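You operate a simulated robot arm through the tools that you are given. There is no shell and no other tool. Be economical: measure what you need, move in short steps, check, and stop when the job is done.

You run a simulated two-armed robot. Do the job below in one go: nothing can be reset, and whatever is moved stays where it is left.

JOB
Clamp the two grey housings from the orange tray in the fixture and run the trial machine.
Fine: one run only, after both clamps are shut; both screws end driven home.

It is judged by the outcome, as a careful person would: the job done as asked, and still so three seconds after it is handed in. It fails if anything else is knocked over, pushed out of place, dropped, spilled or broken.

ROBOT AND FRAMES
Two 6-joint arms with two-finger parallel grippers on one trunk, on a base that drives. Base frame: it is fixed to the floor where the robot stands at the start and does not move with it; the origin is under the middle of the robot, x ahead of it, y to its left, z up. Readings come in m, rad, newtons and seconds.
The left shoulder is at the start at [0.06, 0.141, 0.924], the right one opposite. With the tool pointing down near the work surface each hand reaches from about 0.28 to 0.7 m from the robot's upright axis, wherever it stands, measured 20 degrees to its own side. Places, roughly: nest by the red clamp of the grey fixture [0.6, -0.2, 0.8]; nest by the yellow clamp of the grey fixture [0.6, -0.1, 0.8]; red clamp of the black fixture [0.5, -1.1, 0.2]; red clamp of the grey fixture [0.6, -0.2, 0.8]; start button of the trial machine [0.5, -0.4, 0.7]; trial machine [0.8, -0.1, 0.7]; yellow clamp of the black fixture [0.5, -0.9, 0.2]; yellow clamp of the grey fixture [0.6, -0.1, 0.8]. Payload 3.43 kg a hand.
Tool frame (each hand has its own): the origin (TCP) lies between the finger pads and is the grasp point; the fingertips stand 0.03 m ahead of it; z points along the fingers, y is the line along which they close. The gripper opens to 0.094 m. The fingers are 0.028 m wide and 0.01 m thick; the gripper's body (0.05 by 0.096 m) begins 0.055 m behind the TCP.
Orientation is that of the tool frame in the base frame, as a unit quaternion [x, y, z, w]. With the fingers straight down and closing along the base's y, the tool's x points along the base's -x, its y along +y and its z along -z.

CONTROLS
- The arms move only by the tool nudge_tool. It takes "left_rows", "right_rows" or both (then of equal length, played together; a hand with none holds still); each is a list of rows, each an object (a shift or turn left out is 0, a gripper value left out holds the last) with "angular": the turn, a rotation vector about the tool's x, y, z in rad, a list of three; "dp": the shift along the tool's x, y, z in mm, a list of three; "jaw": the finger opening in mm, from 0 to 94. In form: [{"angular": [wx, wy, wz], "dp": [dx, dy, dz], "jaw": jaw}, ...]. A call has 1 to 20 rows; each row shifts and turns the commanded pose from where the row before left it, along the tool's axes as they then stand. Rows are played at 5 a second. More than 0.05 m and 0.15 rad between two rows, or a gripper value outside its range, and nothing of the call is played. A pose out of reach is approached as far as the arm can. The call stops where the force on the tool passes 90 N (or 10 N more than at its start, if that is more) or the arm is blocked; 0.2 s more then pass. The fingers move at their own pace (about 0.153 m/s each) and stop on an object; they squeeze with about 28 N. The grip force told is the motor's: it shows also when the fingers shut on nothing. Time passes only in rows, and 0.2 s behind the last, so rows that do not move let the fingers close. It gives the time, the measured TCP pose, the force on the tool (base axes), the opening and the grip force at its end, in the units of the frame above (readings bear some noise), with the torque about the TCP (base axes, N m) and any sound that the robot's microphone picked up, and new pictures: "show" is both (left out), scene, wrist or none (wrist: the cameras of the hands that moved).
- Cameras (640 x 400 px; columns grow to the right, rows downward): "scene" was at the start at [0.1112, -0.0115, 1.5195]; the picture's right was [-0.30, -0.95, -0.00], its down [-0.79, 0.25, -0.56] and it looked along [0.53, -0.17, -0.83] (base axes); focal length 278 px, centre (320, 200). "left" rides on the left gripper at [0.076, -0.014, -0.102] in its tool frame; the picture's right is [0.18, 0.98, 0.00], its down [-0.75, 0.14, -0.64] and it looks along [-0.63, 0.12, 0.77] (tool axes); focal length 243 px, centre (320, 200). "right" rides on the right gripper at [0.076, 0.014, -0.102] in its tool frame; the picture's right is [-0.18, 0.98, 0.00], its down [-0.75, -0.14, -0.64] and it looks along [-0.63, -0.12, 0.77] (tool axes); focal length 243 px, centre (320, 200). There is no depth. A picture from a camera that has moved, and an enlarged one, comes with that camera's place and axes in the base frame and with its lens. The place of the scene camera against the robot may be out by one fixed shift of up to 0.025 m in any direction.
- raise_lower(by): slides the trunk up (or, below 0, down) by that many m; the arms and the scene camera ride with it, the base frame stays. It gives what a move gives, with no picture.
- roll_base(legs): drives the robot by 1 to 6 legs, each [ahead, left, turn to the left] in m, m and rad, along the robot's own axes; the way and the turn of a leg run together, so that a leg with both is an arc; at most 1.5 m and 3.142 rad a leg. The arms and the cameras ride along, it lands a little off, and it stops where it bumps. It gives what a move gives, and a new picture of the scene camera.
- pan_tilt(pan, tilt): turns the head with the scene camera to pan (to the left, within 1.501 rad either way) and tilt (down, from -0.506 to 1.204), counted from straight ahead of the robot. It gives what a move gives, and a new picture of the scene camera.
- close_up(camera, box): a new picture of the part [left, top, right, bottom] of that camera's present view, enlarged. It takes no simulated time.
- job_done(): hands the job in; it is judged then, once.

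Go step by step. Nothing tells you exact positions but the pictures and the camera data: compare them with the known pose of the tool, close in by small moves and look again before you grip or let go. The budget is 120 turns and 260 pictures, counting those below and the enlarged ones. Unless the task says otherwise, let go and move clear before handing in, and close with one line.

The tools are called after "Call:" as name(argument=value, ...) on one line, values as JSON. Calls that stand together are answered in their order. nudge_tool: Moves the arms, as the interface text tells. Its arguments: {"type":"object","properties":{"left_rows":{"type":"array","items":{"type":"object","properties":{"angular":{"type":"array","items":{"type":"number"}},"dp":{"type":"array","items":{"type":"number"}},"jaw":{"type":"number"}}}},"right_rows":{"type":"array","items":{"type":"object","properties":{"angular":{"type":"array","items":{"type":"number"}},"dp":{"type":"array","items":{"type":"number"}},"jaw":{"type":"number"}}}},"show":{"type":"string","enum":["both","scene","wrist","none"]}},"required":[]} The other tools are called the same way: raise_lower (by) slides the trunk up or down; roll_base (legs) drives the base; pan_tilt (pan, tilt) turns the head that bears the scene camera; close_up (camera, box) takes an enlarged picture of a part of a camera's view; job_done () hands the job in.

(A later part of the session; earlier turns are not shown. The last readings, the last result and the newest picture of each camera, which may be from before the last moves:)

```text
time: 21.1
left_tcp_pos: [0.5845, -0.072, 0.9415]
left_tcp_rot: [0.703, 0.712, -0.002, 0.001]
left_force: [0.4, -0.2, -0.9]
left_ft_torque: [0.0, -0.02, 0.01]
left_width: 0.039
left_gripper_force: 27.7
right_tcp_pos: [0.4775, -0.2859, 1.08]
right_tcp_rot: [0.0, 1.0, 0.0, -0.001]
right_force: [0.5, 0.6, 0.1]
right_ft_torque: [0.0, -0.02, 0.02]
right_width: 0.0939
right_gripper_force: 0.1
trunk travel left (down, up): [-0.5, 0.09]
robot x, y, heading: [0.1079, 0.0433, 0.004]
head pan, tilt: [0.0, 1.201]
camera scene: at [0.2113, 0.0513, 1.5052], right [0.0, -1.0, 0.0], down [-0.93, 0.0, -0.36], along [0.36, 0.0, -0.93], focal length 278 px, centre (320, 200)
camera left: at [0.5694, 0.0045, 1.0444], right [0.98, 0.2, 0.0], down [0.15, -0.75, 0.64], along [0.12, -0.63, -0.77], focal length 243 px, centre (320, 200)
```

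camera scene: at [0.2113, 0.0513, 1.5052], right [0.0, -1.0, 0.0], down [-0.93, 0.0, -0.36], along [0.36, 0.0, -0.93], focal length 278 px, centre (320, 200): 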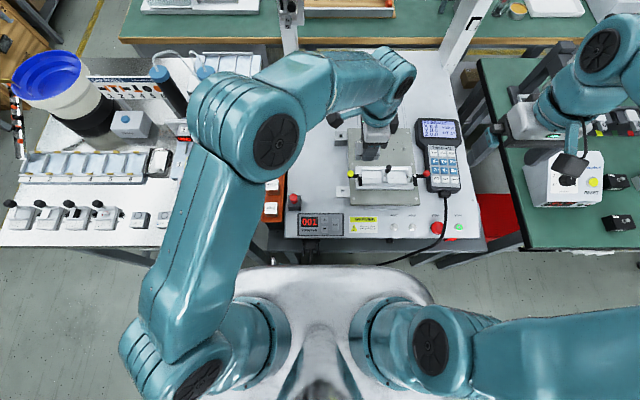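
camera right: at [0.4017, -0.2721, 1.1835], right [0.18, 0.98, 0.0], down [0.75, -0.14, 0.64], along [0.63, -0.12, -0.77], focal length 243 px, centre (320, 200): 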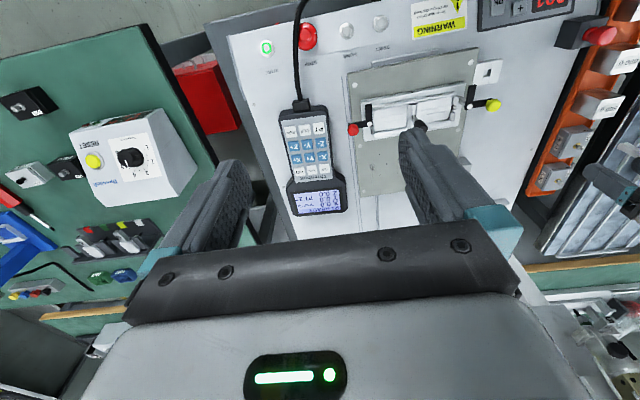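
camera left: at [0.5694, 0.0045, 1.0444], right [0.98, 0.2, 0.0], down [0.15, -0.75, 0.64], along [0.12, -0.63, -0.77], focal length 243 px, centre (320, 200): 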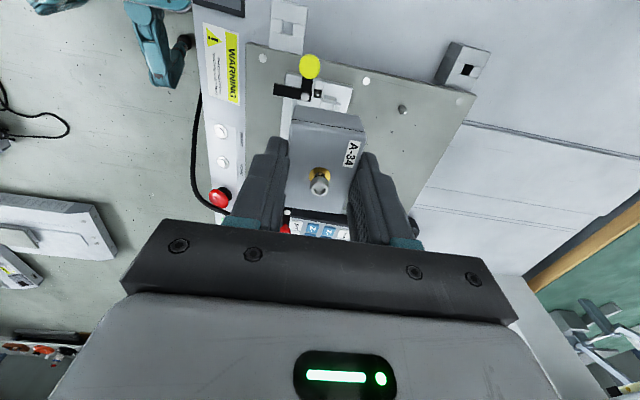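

A-34 is held above the fixture, turned with its label toward the robot. Next I bring the right hand (closed) to the fixture's right as an observing camera, to measure the nest height.

Call:
nudge_tool(right_rows=[{"dp": [-1, -15, 40], "jaw": 0}, {"dp": [-1, -15, 40]}, {"dp": [0, -14, 40]}, {}], left_rows=[{"angular": [0, 0, 0.0115]}, {}, {}, {}], show="wrist")

Call:
close_up(camera="right", box=[380, 60, 560, 200])

```text
time: 22.1
left_tcp_pos: [0.5838, -0.0713, 0.9414]
left_tcp_rot: [0.706, 0.708, -0.002, 0.0]
left_force: [0.0, 0.4, -0.1]
left_ft_torque: [0.0, 0.0, -0.02]
left_width: 0.0391
left_gripper_force: 28.3
right_tcp_pos: [0.4806, -0.3286, 0.9605]
right_tcp_rot: [0.0, 1.0, 0.001, 0.001]
right_force: [0.1, -0.3, -0.9]
right_ft_torque: [-0.05, -0.01, 0.02]
right_width: 0.0001
right_gripper_force: 27.7
trunk travel left (down, up): [-0.5, 0.09]
robot x, y, heading: [0.1112, 0.0419, 0.0]
head pan, tilt: [0.0, 1.201]
camera right: at [0.4029, -0.3146, 1.0638], right [0.18, 0.98, 0.0], down [0.75, -0.14, 0.64], along [0.63, -0.12, -0.77], focal length 243 px, centre (320, 200)
camera left: at [0.5693, 0.0055, 1.0442], right [0.98, 0.19, 0.0], down [0.14, -0.75, 0.64], along [0.12, -0.63, -0.77], focal length 243 px, centre (320, 200)
```

right: 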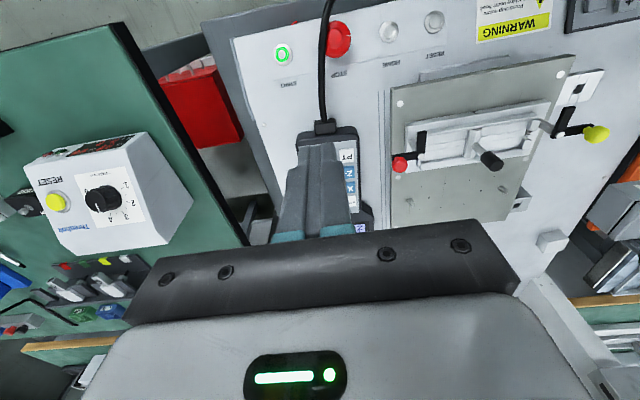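
left: 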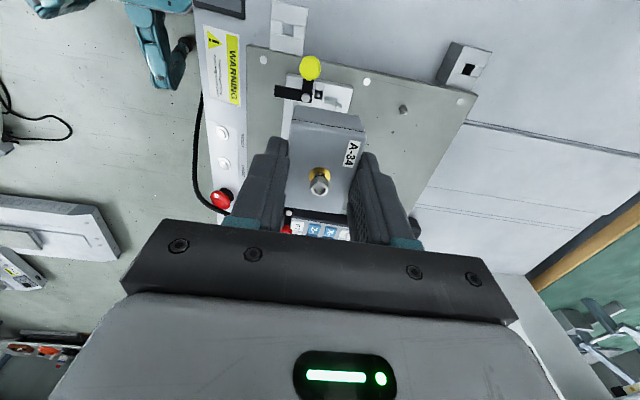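

```text
2.86 times, centred on (470, 130) of right
camera zoom: at [0.4029, -0.3146, 1.0638], right [0.18, 0.98, 0.0], down [0.75, -0.14, 0.64], along [0.63, -0.12, -0.77], focal length 693 px, centre (-109, 400)
```

zoom: 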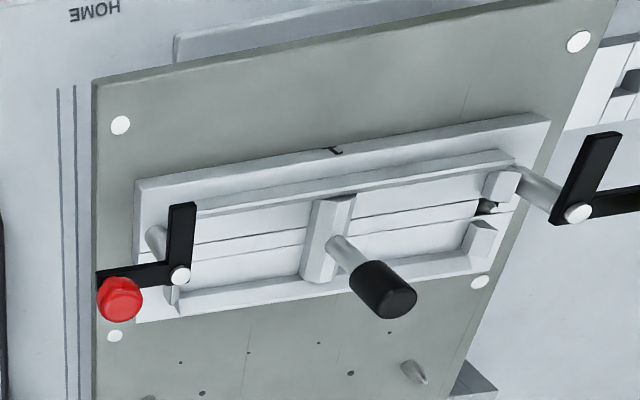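

The sensor hole in the yellow nest triangulates to (0.581, -0.079, 0.771), so the nest floor is at about 0.772, with nests centred at x≈0.581, y≈-0.110 and -0.182. I'll measure how the housing sits in the hand.

Call:
close_up(camera="left", box=[270, 90, 380, 230])

Call:
close_up(camera="right", box=[410, 110, 490, 180])

Call:
close_up(camera="right", box=[460, 90, 560, 180])

```text
2.86 times, centred on (325, 160) of left
camera zoom: at [0.5693, 0.0055, 1.0442], right [0.98, 0.19, 0.0], down [0.14, -0.75, 0.64], along [0.12, -0.63, -0.77], focal length 693 px, centre (306, 314)
```

zoom: 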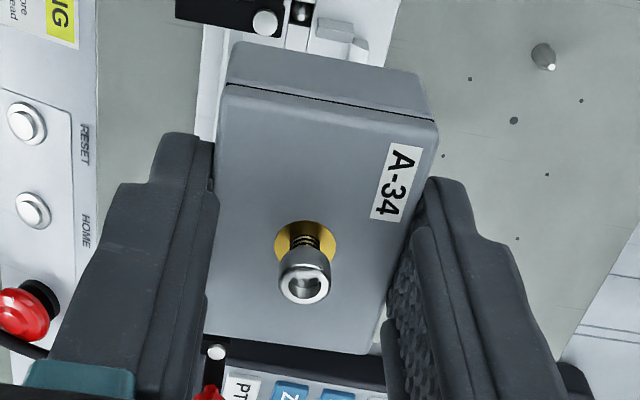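

```text
5.71 times, centred on (450, 145) of right
camera zoom: at [0.4029, -0.3146, 1.0638], right [0.18, 0.98, 0.0], down [0.75, -0.14, 0.64], along [0.63, -0.12, -0.77], focal length 1386 px, centre (-423, 514)
```

zoom: 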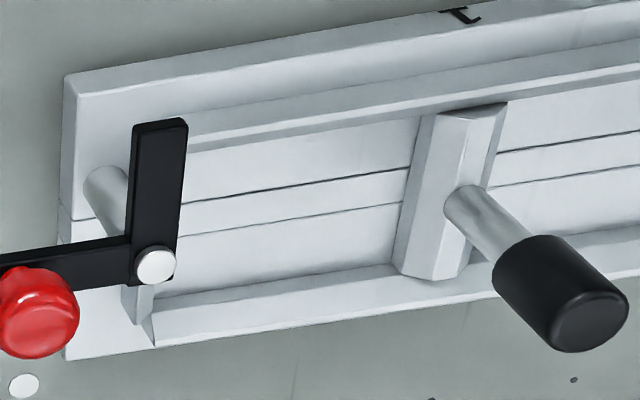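

```text
4.44 times, centred on (510, 135) of right
camera zoom: at [0.4029, -0.3146, 1.0638], right [0.18, 0.98, 0.0], down [0.75, -0.14, 0.64], along [0.63, -0.12, -0.77], focal length 1078 px, centre (-524, 489)
```

zoom: 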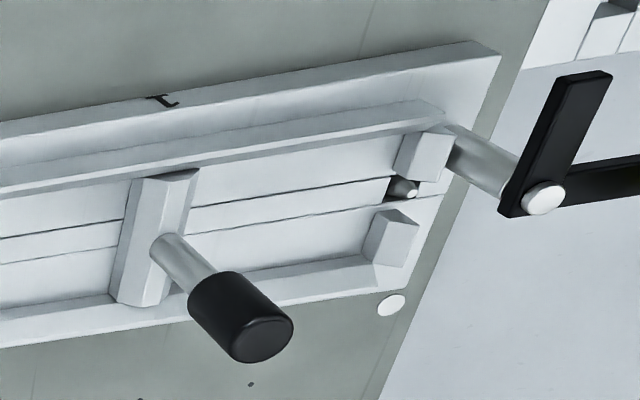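

The housing sits about 3 mm toward -y of the TCP. I'll move it over the red nest, TCP (0.581, -0.179), still above the post, and check from both cameras.

Call:
nudge_tool(left_rows=[{"dp": [-36, -1, 0]}, {"dp": [-36, -1, 0]}, {"dp": [-35, -1, 0]}, {"dp": [0, 0, 30]}, {"dp": [0, 0, 30]}, {}], show="none")

Call:
close_up(camera="right", box=[380, 60, 560, 200])

Call:
close_up(camera="left", box=[250, 60, 410, 220])

```text
time: 22.8
left_tcp_pos: [0.6395, -0.075, 0.9298]
left_tcp_rot: [0.642, 0.766, -0.021, -0.004]
left_force: [-0.1, -0.6, 0.0]
left_ft_torque: [0.03, -0.02, -0.01]
left_width: 0.0388
left_gripper_force: 28.3
right_tcp_pos: [0.4807, -0.3299, 0.9573]
right_tcp_rot: [0.0, 1.0, 0.0, 0.0]
right_force: [-0.7, -0.5, 0.0]
right_ft_torque: [-0.01, -0.07, -0.02]
right_width: 0.0
right_gripper_force: 27.4
trunk travel left (down, up): [-0.5, 0.09]
robot x, y, heading: [0.1077, 0.0425, 0.002]
head pan, tilt: [0.0, 1.201]
stopped in row 3 (left hand): the arm was blocked; the commanded pose is now the measured one
```

```text
2.86 times, centred on (470, 130) of right
camera zoom: at [0.4043, -0.3158, 1.0604], right [0.18, 0.98, 0.0], down [0.75, -0.14, 0.64], along [0.63, -0.12, -0.77], focal length 693 px, centre (-109, 400)
```

zoom: 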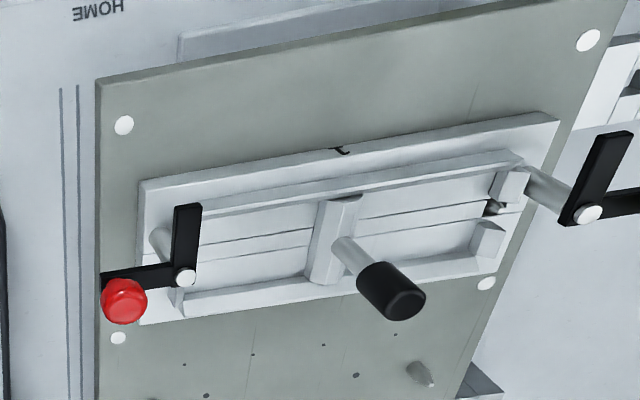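

```text
2.50 times, centred on (330, 140) of left
camera zoom: at [0.6145, -0.0009, 1.0326], right [0.93, 0.35, -0.04], down [0.29, -0.7, 0.65], along [0.2, -0.62, -0.76], focal length 606 px, centre (295, 350)
```

zoom: 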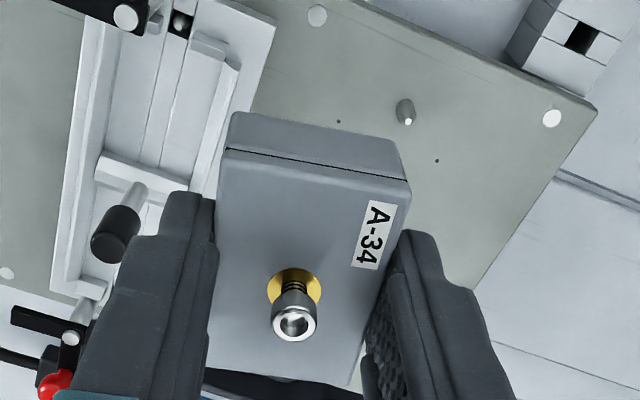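

The arm was blocked there (crossing too far over to the right). I'll raise both hands and shift the base 0.15 m to the right, so that the nests lie better for the left arm.

Call:
nudge_tool(left_rows=[{"dp": [0, 0, -40]}, {"dp": [0, 0, -40]}, {}], right_rows=[{"dp": [0, 0, -40]}, {"dp": [0, 0, -40]}, {"dp": [0, 0, -40]}], show="none")

Call:
roll_base(legs=[[0, -0.15, 0]])

```text
time: 23.6
left_tcp_pos: [0.6439, -0.0669, 1.01]
left_tcp_rot: [0.637, 0.77, -0.023, -0.008]
left_force: [0.4, -0.2, -0.1]
left_ft_torque: [-0.02, 0.02, 0.0]
left_width: 0.0389
left_gripper_force: 28.0
right_tcp_pos: [0.48, -0.3279, 1.0802]
right_tcp_rot: [-0.001, 1.0, -0.001, 0.0]
right_force: [0.5, 0.3, -0.1]
right_ft_torque: [-0.04, 0.02, 0.01]
right_width: 0.0001
right_gripper_force: 28.0
trunk travel left (down, up): [-0.5, 0.09]
robot x, y, heading: [0.1093, 0.0425, 0.0]
head pan, tilt: [0.0, 1.201]
```

```text
time: 26.1
left_tcp_pos: [0.6438, -0.2204, 1.0113]
left_tcp_rot: [0.641, 0.768, -0.022, -0.007]
left_force: [-0.6, -0.6, -1.0]
left_ft_torque: [-0.01, 0.01, 0.0]
left_width: 0.0387
left_gripper_force: 27.9
right_tcp_pos: [0.4792, -0.4782, 1.0792]
right_tcp_rot: [0.0, 1.0, 0.001, 0.001]
right_force: [0.1, -0.2, -1.1]
right_ft_torque: [0.01, 0.0, 0.02]
right_width: 0.0002
right_gripper_force: 27.7
trunk travel left (down, up): [-0.5, 0.09]
robot x, y, heading: [0.1135, -0.1094, -0.001]
head pan, tilt: [0.0, 1.201]
camera scene: at [0.2108, -0.1019, 1.5044], right [0.0, -1.0, 0.0], down [-0.93, 0.0, -0.36], along [0.36, 0.0, -0.93], focal length 278 px, centre (320, 200)
```

scene: 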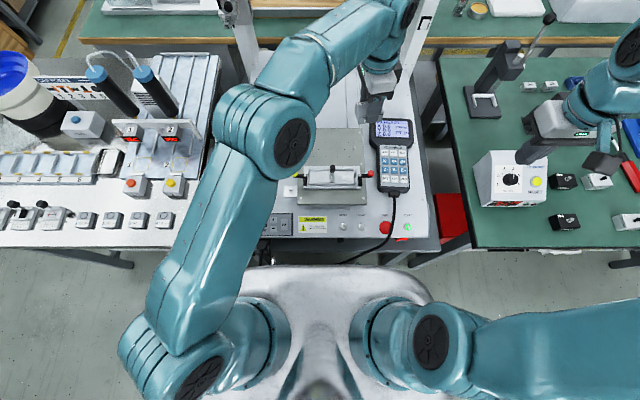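

The hand needs to come back over the nest with its orientation corrected. I'll do this now at height.

Call:
nudge_tool(left_rows=[{"angular": [-0.0205, 0.0106, 0.09]}, {"angular": [-0.0205, 0.0106, 0.09]}, {"dp": [21, -32, 0]}, {"dp": [21, -31, 0]}, {}], show="wrist")

```text
time: 27.3
left_tcp_pos: [0.5815, -0.1782, 1.0125]
left_tcp_rot: [0.707, 0.707, 0.0, 0.0]
left_force: [0.1, -0.4, 0.0]
left_ft_torque: [-0.01, 0.01, 0.0]
left_width: 0.0389
left_gripper_force: 27.7
right_tcp_pos: [0.4789, -0.4767, 1.0811]
right_tcp_rot: [0.0, 1.0, 0.0, 0.0]
right_force: [-0.2, 0.0, 0.1]
right_ft_torque: [0.02, -0.02, 0.03]
right_width: 0.0
right_gripper_force: 28.1
trunk travel left (down, up): [-0.5, 0.09]
robot x, y, heading: [0.1136, -0.112, 0.008]
head pan, tilt: [0.0, 1.201]
camera left: at [0.5659, -0.1017, 1.1151], right [0.98, 0.18, 0.0], down [0.14, -0.75, 0.64], along [0.12, -0.63, -0.77], focal length 243 px, centre (320, 200)
```

left: 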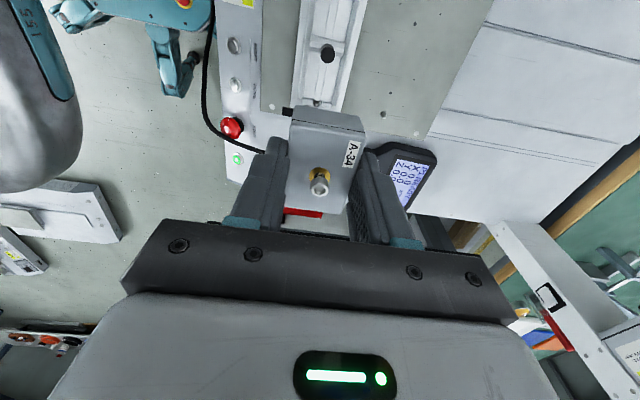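

Pose is clean now. I'll lower to just above the nest and bring the right camera back to the observing position.

Call:
nudge_tool(left_rows=[{"dp": [0, 0, 30]}, {"dp": [0, 0, 30]}, {"dp": [0, 0, 30]}, {"dp": [0, 0, 22]}, {}], right_rows=[{"dp": [0, 37, 30]}, {"dp": [0, 37, 30]}, {"dp": [0, 37, 30]}, {"dp": [0, 36, 30]}, {}], show="wrist")

Call:
close_up(camera="right", box=[380, 60, 560, 200])

Call:
close_up(camera="left", box=[250, 60, 410, 220])

```text
time: 28.5
left_tcp_pos: [0.58, -0.178, 0.9005]
left_tcp_rot: [0.707, 0.708, 0.0, 0.0]
left_force: [-0.6, -0.2, -0.5]
left_ft_torque: [0.02, -0.01, -0.01]
left_width: 0.0391
left_gripper_force: 27.9
right_tcp_pos: [0.4783, -0.3317, 0.9611]
right_tcp_rot: [0.0, 1.0, 0.001, 0.001]
right_force: [-0.3, -0.4, -0.5]
right_ft_torque: [0.01, 0.01, 0.02]
right_width: 0.0
right_gripper_force: 27.8
trunk travel left (down, up): [-0.5, 0.09]
robot x, y, heading: [0.1093, -0.1123, 0.003]
head pan, tilt: [0.0, 1.201]
camera right: at [0.4017, -0.317, 1.0646], right [0.18, 0.98, 0.0], down [0.75, -0.14, 0.64], along [0.63, -0.12, -0.77], focal length 243 px, centre (320, 200)
camera left: at [0.5642, -0.1019, 1.0027], right [0.98, 0.18, 0.0], down [0.14, -0.75, 0.64], along [0.12, -0.63, -0.77], focal length 243 px, centre (320, 200)
```

right: 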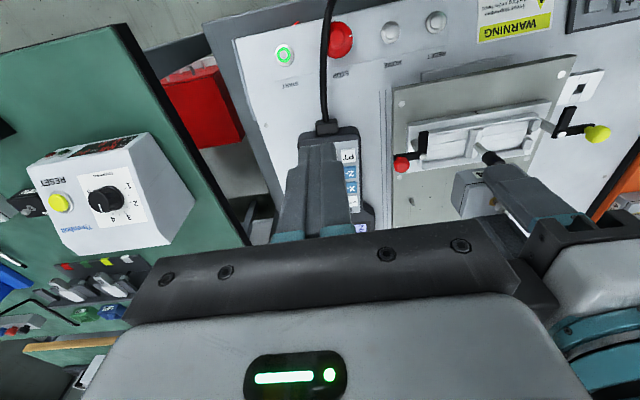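
left: 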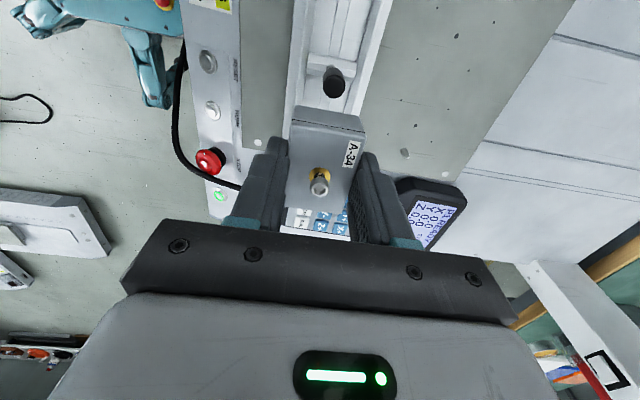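

```text
2.86 times, centred on (470, 130) of right
camera zoom: at [0.4017, -0.317, 1.0646], right [0.18, 0.98, 0.0], down [0.75, -0.14, 0.64], along [0.63, -0.12, -0.77], focal length 693 px, centre (-109, 400)
```

zoom: 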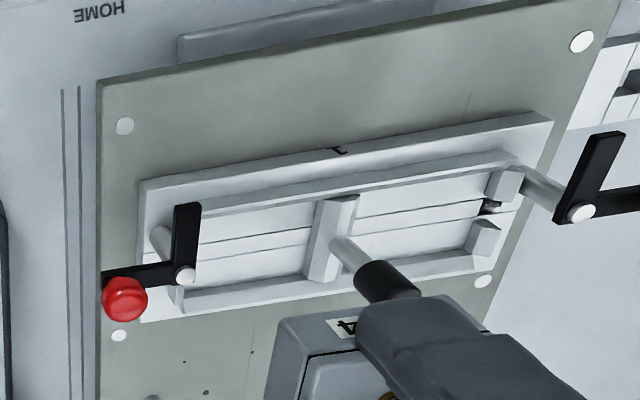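

```text
2.50 times, centred on (330, 140) of left
camera zoom: at [0.5642, -0.1019, 1.0027], right [0.98, 0.18, 0.0], down [0.14, -0.75, 0.64], along [0.12, -0.63, -0.77], focal length 606 px, centre (295, 350)
```

zoom: 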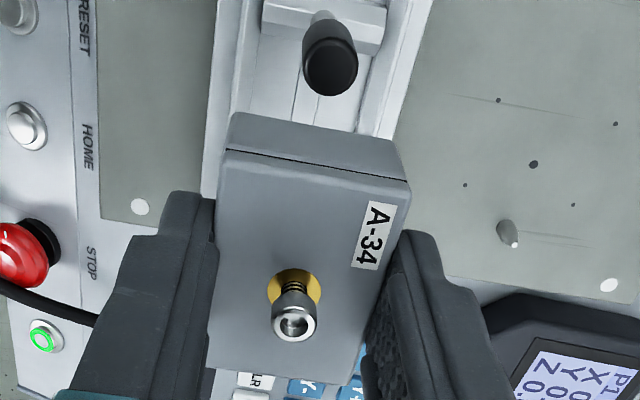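

Alignment looks right: the housing is in line with the nest and just short of the divider. I'll lower to 30 mm above the seat and look again.

Call:
nudge_tool(left_rows=[{"dp": [0, 0, 25]}, {"dp": [0, 0, 20]}, {"dp": [0, 0, 13]}, {}], show="none")

Call:
close_up(camera="right", box=[400, 90, 510, 190])

Call:
close_up(camera="left", box=[270, 50, 390, 220])

```text
time: 29.5
left_tcp_pos: [0.5874, -0.183, 0.8395]
left_tcp_rot: [0.707, 0.707, 0.0, 0.01]
left_force: [29.2, -37.9, 8.9]
left_ft_torque: [-0.1, -0.28, -0.83]
left_width: 0.0495
left_gripper_force: 28.1
right_tcp_pos: [0.4829, -0.3307, 0.9589]
right_tcp_rot: [0.0, 1.0, 0.001, -0.001]
right_force: [-1.7, 1.4, -0.4]
right_ft_torque: [-0.02, 0.03, 0.02]
right_width: 0.0
right_gripper_force: 27.9
trunk travel left (down, up): [-0.5, 0.09]
robot x, y, heading: [0.1077, -0.1111, 0.001]
head pan, tilt: [0.0, 1.201]
```

```text
4.00 times, centred on (455, 140) of right
camera zoom: at [0.4064, -0.3169, 1.0626], right [0.18, 0.98, 0.0], down [0.76, -0.14, 0.64], along [0.63, -0.12, -0.77], focal length 970 px, centre (-220, 440)
```

zoom: 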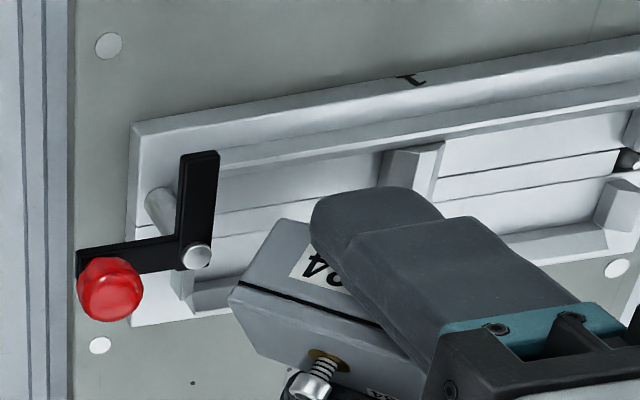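

```text
2.35 times, centred on (330, 135) of left
camera zoom: at [0.5711, -0.1039, 0.9423], right [0.98, 0.18, 0.01], down [0.13, -0.74, 0.65], along [0.13, -0.64, -0.76], focal length 571 px, centre (296, 353)
```

zoom: 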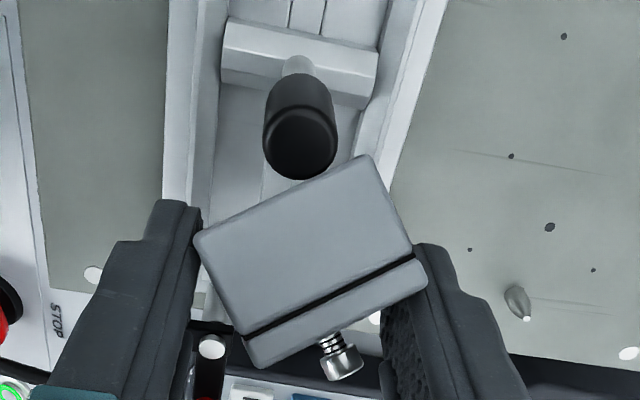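

The housing's end caught the post's cap and twisted in the grip. I'll back straight up gently and see how it is held.

Call:
nudge_tool(left_rows=[{"dp": [-1, 0, -10]}, {"dp": [-1, 0, -15]}, {"dp": [0, 0, -25]}, {"dp": [0, 0, -40]}, {}], show="both")

Call:
close_up(camera="left", box=[240, 50, 420, 240])

Call:
close_up(camera="right", box=[380, 60, 560, 200])

```text
time: 30.7
left_tcp_pos: [0.5821, -0.1813, 0.9295]
left_tcp_rot: [0.707, 0.708, -0.002, -0.001]
left_force: [-0.8, -0.4, -0.6]
left_ft_torque: [0.01, 0.03, 0.03]
left_width: 0.0491
left_gripper_force: 28.1
right_tcp_pos: [0.4808, -0.3301, 0.9597]
right_tcp_rot: [0.001, 1.0, 0.0, 0.0]
right_force: [0.8, -0.1, -0.3]
right_ft_torque: [0.03, 0.02, 0.01]
right_width: 0.0
right_gripper_force: 27.8
trunk travel left (down, up): [-0.5, 0.09]
robot x, y, heading: [0.1119, -0.1139, -0.001]
head pan, tilt: [0.0, 1.201]
camera scene: at [0.2131, -0.1007, 1.505], right [0.0, -1.0, 0.0], down [-0.93, 0.0, -0.36], along [0.36, 0.0, -0.93], focal length 278 px, centre (320, 200)
camera left: at [0.5659, -0.1037, 1.0337], right [0.98, 0.18, 0.0], down [0.14, -0.75, 0.64], along [0.12, -0.63, -0.77], focal length 243 px, centre (320, 200)
```

scene: 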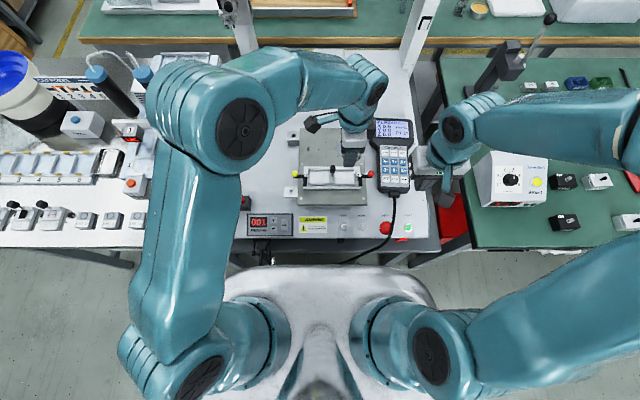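
left: 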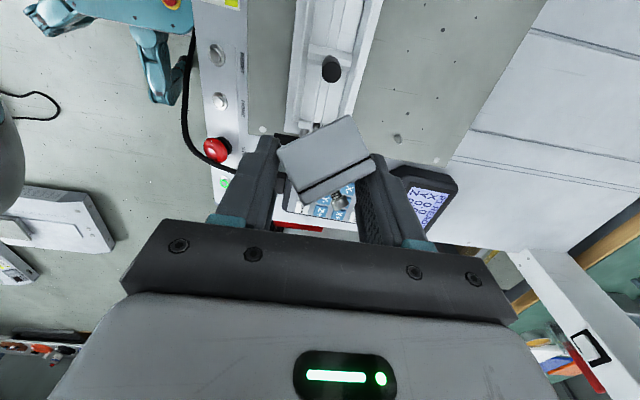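

```text
2.11 times, centred on (330, 145) of left
camera zoom: at [0.5659, -0.1037, 1.0337], right [0.98, 0.18, 0.0], down [0.14, -0.75, 0.64], along [0.12, -0.63, -0.77], focal length 511 px, centre (299, 316)
```

zoom: 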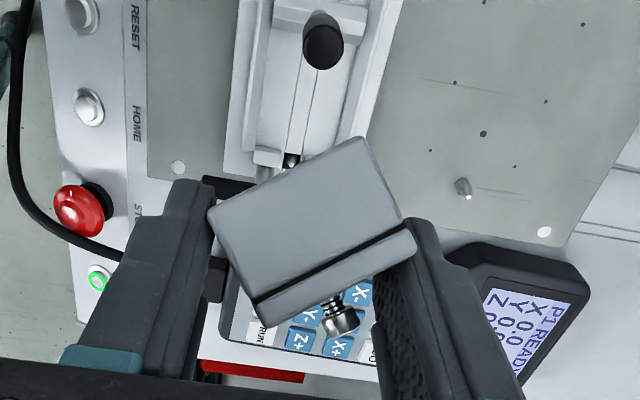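

```text
2.86 times, centred on (470, 130) of right
camera zoom: at [0.4047, -0.3174, 1.064], right [0.18, 0.98, 0.0], down [0.75, -0.14, 0.64], along [0.63, -0.12, -0.77], focal length 693 px, centre (-109, 400)
```

zoom: 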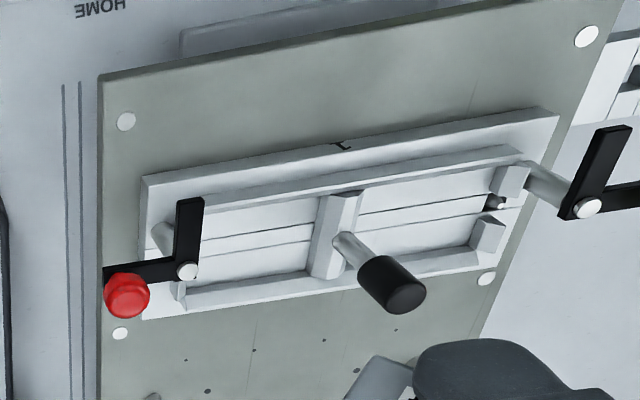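

It's still held, but pitched up on end and yawed about 25°. I'll carry it to the free flat bed left of the fixture (bed z≈0.715), stand it there and re-grip.

Call:
nudge_tool(left_rows=[{"dp": [30, 4, 0]}, {"dp": [40, 6, 0]}, {"dp": [40, 6, 0]}, {"dp": [40, 6, 0]}, {"dp": [40, 6, 0]}, {"dp": [40, 6, 0]}, {"dp": [15, 6, 0]}, {}], right_rows=[{"dp": [0, 40, 0]}, {"dp": [0, 40, 0]}, {"dp": [0, 40, 0]}, {"dp": [0, 40, 0]}, {"dp": [0, 30, 0]}, {}, {}, {}], show="wrist")

Call:
close_up(camera="right", box=[380, 60, 560, 200])

```text
time: 32.5
left_tcp_pos: [0.6191, 0.0651, 0.9319]
left_tcp_rot: [0.707, 0.707, -0.001, 0.0]
left_force: [-0.2, 0.2, -0.4]
left_ft_torque: [0.01, 0.04, 0.02]
left_width: 0.0487
left_gripper_force: 27.9
right_tcp_pos: [0.4805, -0.1398, 0.9605]
right_tcp_rot: [0.0, 1.0, 0.0, 0.0]
right_force: [-0.1, -0.8, 0.3]
right_ft_torque: [0.01, 0.0, 0.02]
right_width: 0.0001
right_gripper_force: 27.9
trunk travel left (down, up): [-0.5, 0.09]
robot x, y, heading: [0.1154, -0.1101, -0.007]
head pan, tilt: [0.0, 1.201]
camera right: at [0.4041, -0.1259, 1.0644], right [0.18, 0.98, 0.0], down [0.75, -0.14, 0.64], along [0.63, -0.12, -0.77], focal length 243 px, centre (320, 200)
camera left: at [0.6045, 0.1423, 1.0348], right [0.98, 0.18, 0.0], down [0.14, -0.75, 0.64], along [0.12, -0.63, -0.77], focal length 243 px, centre (320, 200)
```

right: 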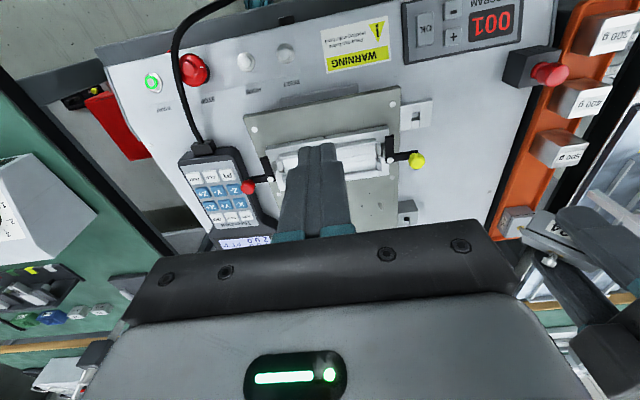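
left: 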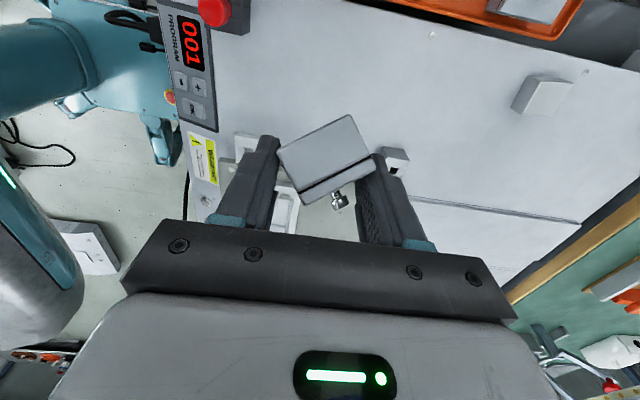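

```text
2.86 times, centred on (470, 130) of right
camera zoom: at [0.4041, -0.1259, 1.0644], right [0.18, 0.98, 0.0], down [0.75, -0.14, 0.64], along [0.63, -0.12, -0.77], focal length 693 px, centre (-109, 400)
```

zoom: 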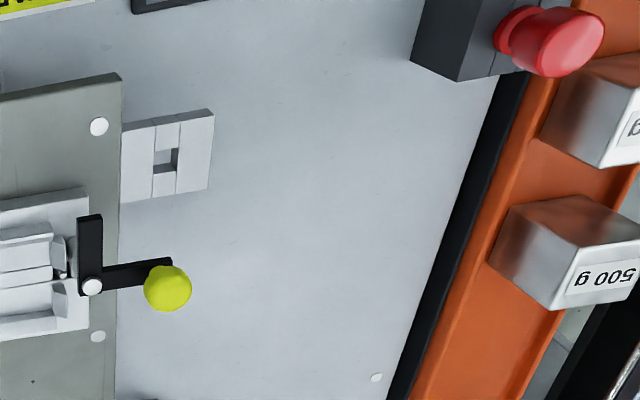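

I'll zoom into the held housing from the right camera.

Call:
close_up(camera="right", box=[480, 180, 640, 290])

Call:
close_up(camera="left", box=[250, 90, 400, 230])

```text
3.64 times, centred on (560, 235) of right
camera zoom: at [0.4041, -0.1259, 1.0644], right [0.18, 0.98, 0.0], down [0.75, -0.14, 0.64], along [0.63, -0.12, -0.77], focal length 882 px, centre (-553, 73)
```

zoom: 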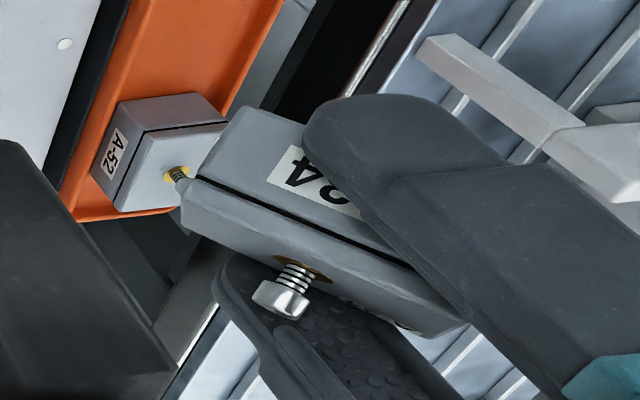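

```text
2.86 times, centred on (325, 160) of left
camera zoom: at [0.6045, 0.1423, 1.0348], right [0.98, 0.18, 0.0], down [0.14, -0.75, 0.64], along [0.12, -0.63, -0.77], focal length 693 px, centre (306, 314)
```

zoom: 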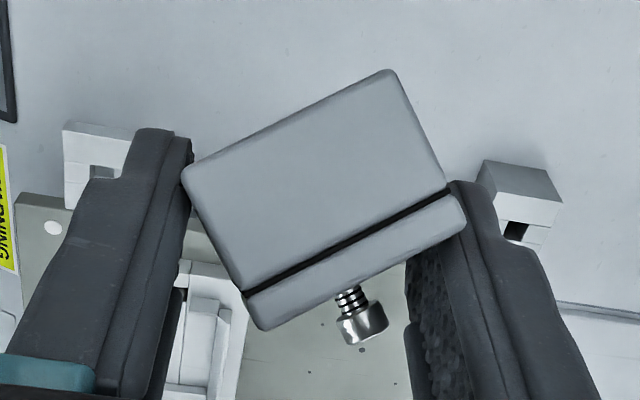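

The housing is actually pitched ~50° and rolled in the grip; its lid normal points roughly (+0.57, -0.59, +0.57). I'll tilt the hand to bring the lid nearly level and look again.

Call:
nudge_tool(left_rows=[{"angular": [-0.084, -0.088, 0]}, {"angular": [-0.084, -0.088, 0]}, {"angular": [-0.084, -0.088, 0]}, {"angular": [-0.084, -0.088, 0]}, {"angular": [-0.084, -0.088, 0]}, {}], show="both")

Call:
close_up(camera="right", box=[480, 180, 640, 290])

Call:
close_up(camera="scene", box=[190, 80, 330, 220])

```text
time: 33.9
left_tcp_pos: [0.619, 0.0645, 0.9305]
left_tcp_rot: [0.674, 0.675, -0.007, 0.3]
left_force: [-0.7, -0.7, -0.7]
left_ft_torque: [0.03, -0.01, 0.0]
left_width: 0.0485
left_gripper_force: 28.3
right_tcp_pos: [0.4803, -0.1408, 0.9605]
right_tcp_rot: [0.0, 1.0, 0.0, 0.0]
right_force: [0.3, -0.5, 0.0]
right_ft_torque: [0.02, -0.02, 0.01]
right_width: 0.0
right_gripper_force: 28.4
trunk travel left (down, up): [-0.5, 0.09]
robot x, y, heading: [0.1147, -0.1105, -0.002]
head pan, tilt: [0.0, 1.201]
camera scene: at [0.211, -0.1004, 1.5053], right [0.0, -1.0, 0.0], down [-0.93, 0.0, -0.36], along [0.36, 0.0, -0.93], focal length 278 px, centre (320, 200)
camera left: at [0.572, 0.1755, 0.9789], right [0.91, 0.26, 0.31], down [-0.19, -0.4, 0.89], along [0.36, -0.88, -0.32], focal length 243 px, centre (320, 200)
```

scene: 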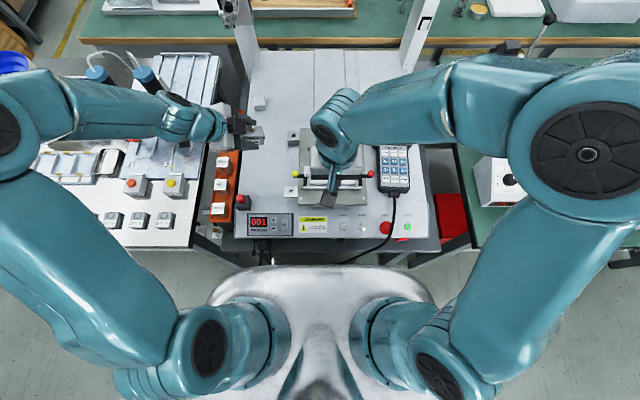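
left: 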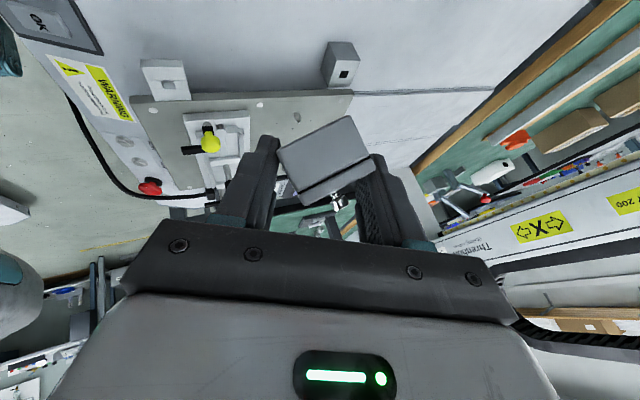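

```text
3.64 times, centred on (560, 235) of right
camera zoom: at [0.4041, -0.1265, 1.0643], right [0.18, 0.98, 0.0], down [0.75, -0.14, 0.64], along [0.63, -0.12, -0.77], focal length 882 px, centre (-553, 73)
```

zoom: 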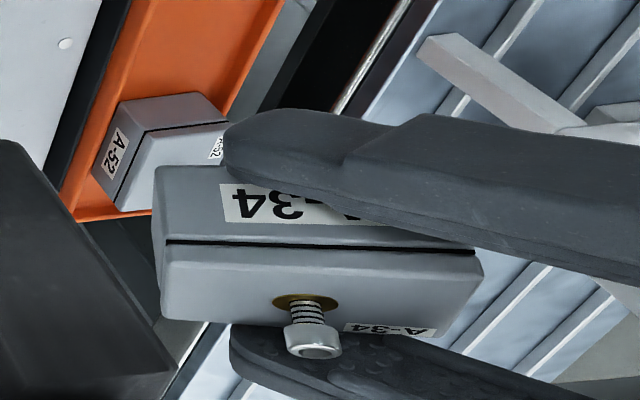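

```text
2.86 times, centred on (260, 150) of scene
camera zoom: at [0.211, -0.1004, 1.5053], right [0.0, -1.0, 0.0], down [-0.93, 0.0, -0.36], along [0.36, 0.0, -0.93], focal length 793 px, centre (491, 343)
```

zoom: 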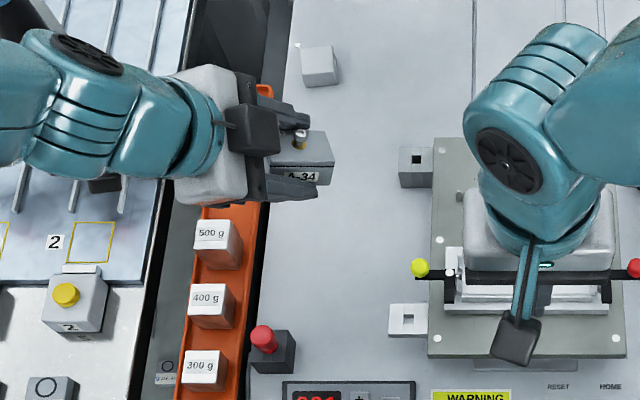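

The scene view shows the housing nearly lid-up now, about 20° off level. I'll tilt a bit further and lower it toward the bed.

Call:
nudge_tool(left_rows=[{"angular": [-0.056, -0.058, 0]}, {"angular": [-0.056, -0.058, 0]}, {"dp": [17.5, -21.5, 33.7]}, {"dp": [17.5, -21.5, 33.7]}, {"dp": [17.5, -21.5, 33.7]}, {}], show="none")

Call:
close_up(camera="right", box=[460, 110, 620, 230])

Call:
close_up(camera="scene", box=[190, 80, 330, 220])

```text
time: 35.3
left_tcp_pos: [0.6902, 0.0767, 0.8646]
left_tcp_rot: [0.656, 0.657, -0.013, 0.372]
left_force: [-0.1, 0.4, 0.8]
left_ft_torque: [0.02, -0.02, -0.01]
left_width: 0.0489
left_gripper_force: 28.3
left hand out of reach, approached as far as the arm can: row 2, 3, 4, 5
right_tcp_pos: [0.4798, -0.141, 0.9619]
right_tcp_rot: [0.001, 1.0, 0.0, 0.001]
right_force: [0.2, 0.4, 0.3]
right_ft_torque: [0.04, -0.02, -0.02]
right_width: 0.0
right_gripper_force: 28.0
trunk travel left (down, up): [-0.5, 0.09]
robot x, y, heading: [0.1093, -0.1054, -0.0]
head pan, tilt: [0.0, 1.201]
```

```text
3.33 times, centred on (540, 170) of right
camera zoom: at [0.4028, -0.1264, 1.0647], right [0.18, 0.98, 0.0], down [0.75, -0.14, 0.64], along [0.63, -0.12, -0.77], focal length 809 px, centre (-413, 300)
```

zoom: 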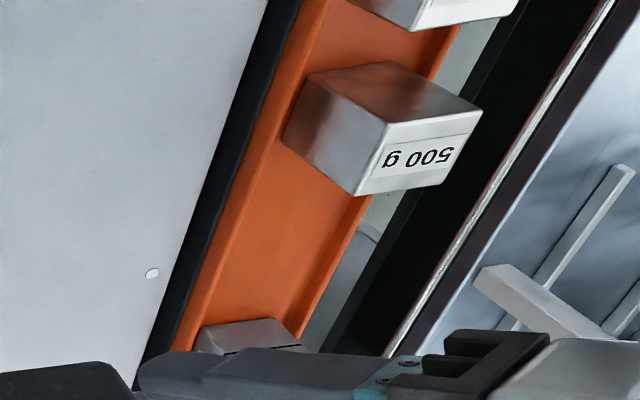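

```text
2.86 times, centred on (260, 150) of scene
camera zoom: at [0.2092, -0.1003, 1.5054], right [0.0, -1.0, 0.0], down [-0.93, 0.0, -0.36], along [0.36, 0.0, -0.93], focal length 793 px, centre (491, 343)
```

zoom: 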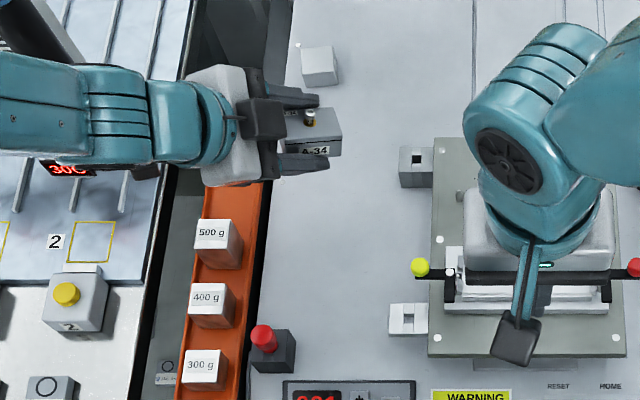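

The arm can't reach that tilted pose so close in. I'll roll the base back by 0.08 m, which puts the hand at x≈0.61 with more room.

Call:
roll_base(legs=[[-0.08, 0, 0]])

Call:
nudge_tool(left_rows=[{}], show="none")

```text
time: 37.0
left_tcp_pos: [0.6132, 0.076, 0.8624]
left_tcp_rot: [0.657, 0.657, -0.016, 0.371]
left_force: [0.6, -1.4, -0.4]
left_ft_torque: [0.02, 0.04, -0.03]
left_width: 0.0487
left_gripper_force: 28.1
right_tcp_pos: [0.405, -0.1395, 0.9605]
right_tcp_rot: [0.001, 1.0, 0.001, -0.001]
right_force: [0.8, 0.5, -0.5]
right_ft_torque: [-0.02, 0.03, 0.01]
right_width: 0.0
right_gripper_force: 28.1
trunk travel left (down, up): [-0.5, 0.09]
robot x, y, heading: [0.0279, -0.1132, 0.003]
head pan, tilt: [0.0, 1.201]
camera scene: at [0.1325, -0.0991, 1.505], right [0.0, -1.0, 0.0], down [-0.93, 0.0, -0.36], along [0.36, 0.0, -0.93], focal length 278 px, centre (320, 200)
```

scene: 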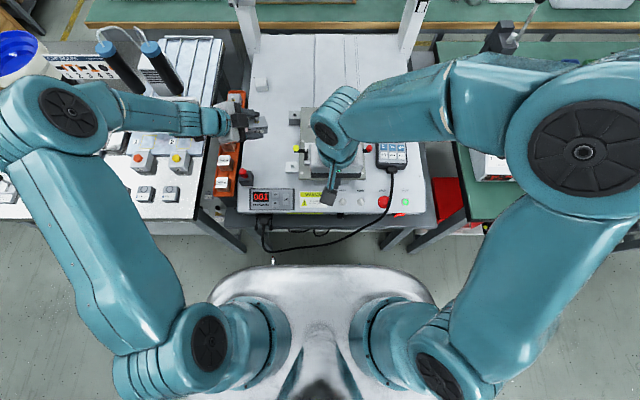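

```text
time: 37.4
left_tcp_pos: [0.6118, 0.0765, 0.8642]
left_tcp_rot: [0.657, 0.657, -0.013, 0.371]
left_force: [-0.4, 0.8, -0.2]
left_ft_torque: [-0.02, -0.02, -0.01]
left_width: 0.0486
left_gripper_force: 27.8
right_tcp_pos: [0.401, -0.1399, 0.9612]
right_tcp_rot: [0.001, 1.0, -0.001, 0.001]
right_force: [0.6, 0.5, -0.4]
right_ft_torque: [0.01, 0.0, 0.01]
right_width: 0.0
right_gripper_force: 28.4
trunk travel left (down, up): [-0.5, 0.09]
robot x, y, heading: [0.0284, -0.1114, 0.001]
head pan, tilt: [0.0, 1.201]
```

The left forearm now hangs over the left bench, so I'd rather not lower like this. I'll swing the hand about the vertical so that it points forward, with the arm behind it.

Call:
nudge_tool(left_rows=[{"angular": [-0.067, 0.064, -0.096]}, {"angular": [-0.067, 0.064, -0.096]}, {"angular": [-0.067, 0.064, -0.096]}, {"angular": [-0.067, 0.064, -0.096]}, {"angular": [-0.067, 0.064, -0.096]}, {"angular": [-0.067, 0.064, -0.096]}, {}], show="both")

Call:
close_up(camera="scene", box=[200, 60, 340, 200])

```text
time: 39.0
left_tcp_pos: [0.6735, 0.1058, 0.9046]
left_tcp_rot: [0.391, 0.851, 0.115, 0.332]
left_force: [-0.7, -0.4, -0.7]
left_ft_torque: [-0.02, 0.03, 0.01]
left_width: 0.0484
left_gripper_force: 28.3
left hand out of reach, approached as far as the arm can: row 1, 2, 3, 4, 5
right_tcp_pos: [0.4024, -0.1394, 0.9607]
right_tcp_rot: [0.001, 1.0, 0.001, -0.001]
right_force: [-0.5, 0.3, 0.1]
right_ft_torque: [-0.03, 0.04, -0.03]
right_width: 0.0
right_gripper_force: 28.3
trunk travel left (down, up): [-0.5, 0.09]
robot x, y, heading: [0.0272, -0.112, 0.003]
head pan, tilt: [0.0, 1.201]
camera scene: at [0.1302, -0.099, 1.5051], right [0.0, -1.0, 0.0], down [-0.93, 0.0, -0.36], along [0.36, 0.0, -0.93], focal length 278 px, centre (320, 200)
camera left: at [0.5606, 0.159, 0.941], right [0.49, 0.79, 0.36], down [0.02, -0.42, 0.91], along [0.87, -0.44, -0.23], focal length 243 px, centre (320, 200)
```

scene: 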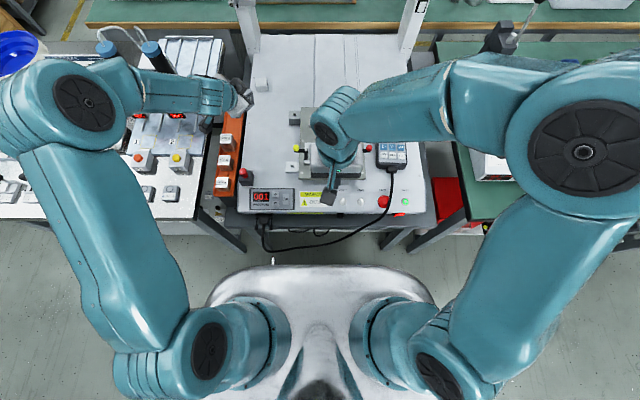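
left: 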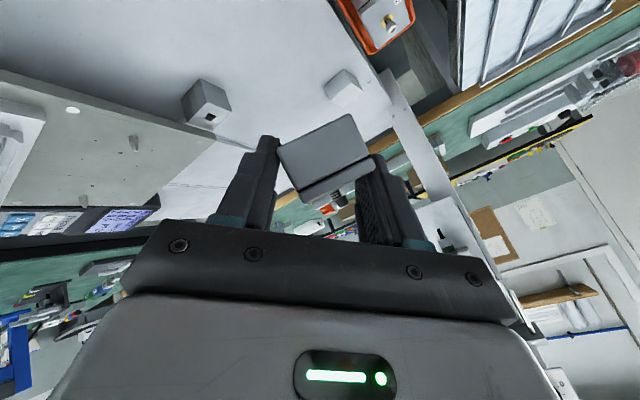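

```text
2.86 times, centred on (270, 130) of scene
camera zoom: at [0.1302, -0.099, 1.5051], right [0.0, -1.0, 0.0], down [-0.93, 0.0, -0.36], along [0.36, 0.0, -0.93], focal length 793 px, centre (463, 400)
```

zoom: 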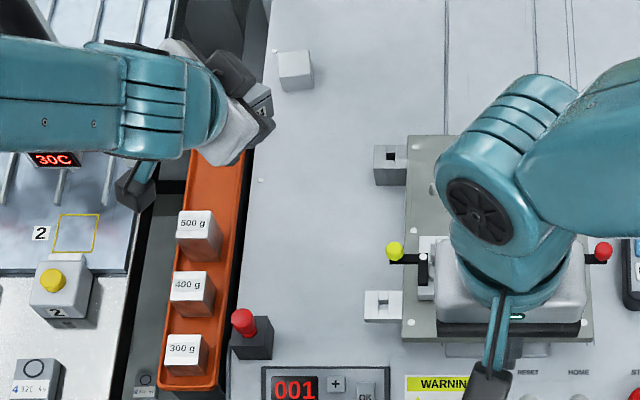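

That posture is also at the arm's limit. I'll go back to the 35° tilt that worked, with the base slightly further ahead.

Call:
nudge_tool(left_rows=[{"angular": [0.0647, -0.0379, 0.0928]}, {"angular": [0.0647, -0.0379, 0.0928]}, {"angular": [0.0647, -0.0379, 0.0928]}, {"angular": [0.0647, -0.0379, 0.0928]}, {"angular": [0.0647, -0.0379, 0.0928]}, {"angular": [0.0647, -0.0379, 0.0928]}, {}], show="none")

Call:
roll_base(legs=[[0.05, 0, 0]])

```text
time: 40.6
left_tcp_pos: [0.6618, 0.0952, 0.8999]
left_tcp_rot: [0.644, 0.694, 0.012, 0.321]
left_force: [0.1, -0.8, -0.1]
left_ft_torque: [0.02, -0.02, 0.0]
left_width: 0.0485
left_gripper_force: 28.6
left hand out of reach, approached as far as the arm can: row 2, 3
right_tcp_pos: [0.4013, -0.141, 0.9616]
right_tcp_rot: [0.0, 1.0, 0.0, 0.001]
right_force: [0.5, 0.0, 0.5]
right_ft_torque: [0.04, 0.0, -0.02]
right_width: 0.0
right_gripper_force: 28.3
trunk travel left (down, up): [-0.5, 0.09]
robot x, y, heading: [0.026, -0.1091, 0.0]
head pan, tilt: [0.0, 1.201]
```

```text
time: 41.9
left_tcp_pos: [0.7094, 0.0933, 0.9007]
left_tcp_rot: [0.644, 0.694, 0.015, 0.321]
left_force: [-0.5, -0.2, -0.1]
left_ft_torque: [0.02, -0.01, 0.04]
left_width: 0.0485
left_gripper_force: 27.9
right_tcp_pos: [0.4483, -0.1409, 0.9616]
right_tcp_rot: [0.0, 1.0, 0.0, 0.001]
right_force: [-1.0, -0.6, -0.2]
right_ft_torque: [-0.02, -0.03, 0.02]
right_width: 0.0
right_gripper_force: 28.5
trunk travel left (down, up): [-0.5, 0.09]
robot x, y, heading: [0.0844, -0.1105, 0.001]
head pan, tilt: [0.0, 1.201]
camera scene: at [0.1801, -0.1012, 1.5055], right [0.0, -1.0, 0.0], down [-0.93, 0.0, -0.36], along [0.36, 0.0, -0.93], focal length 278 px, centre (320, 200)
```

scene: 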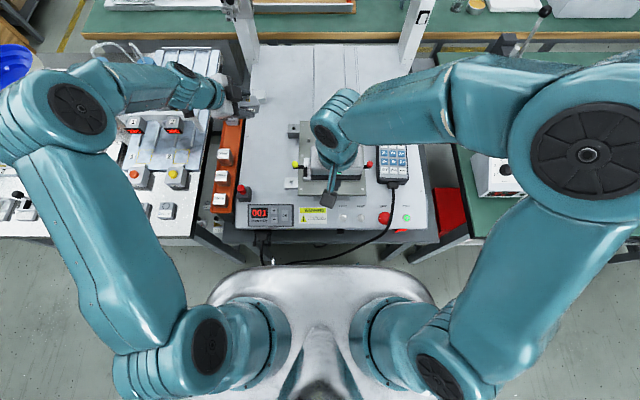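

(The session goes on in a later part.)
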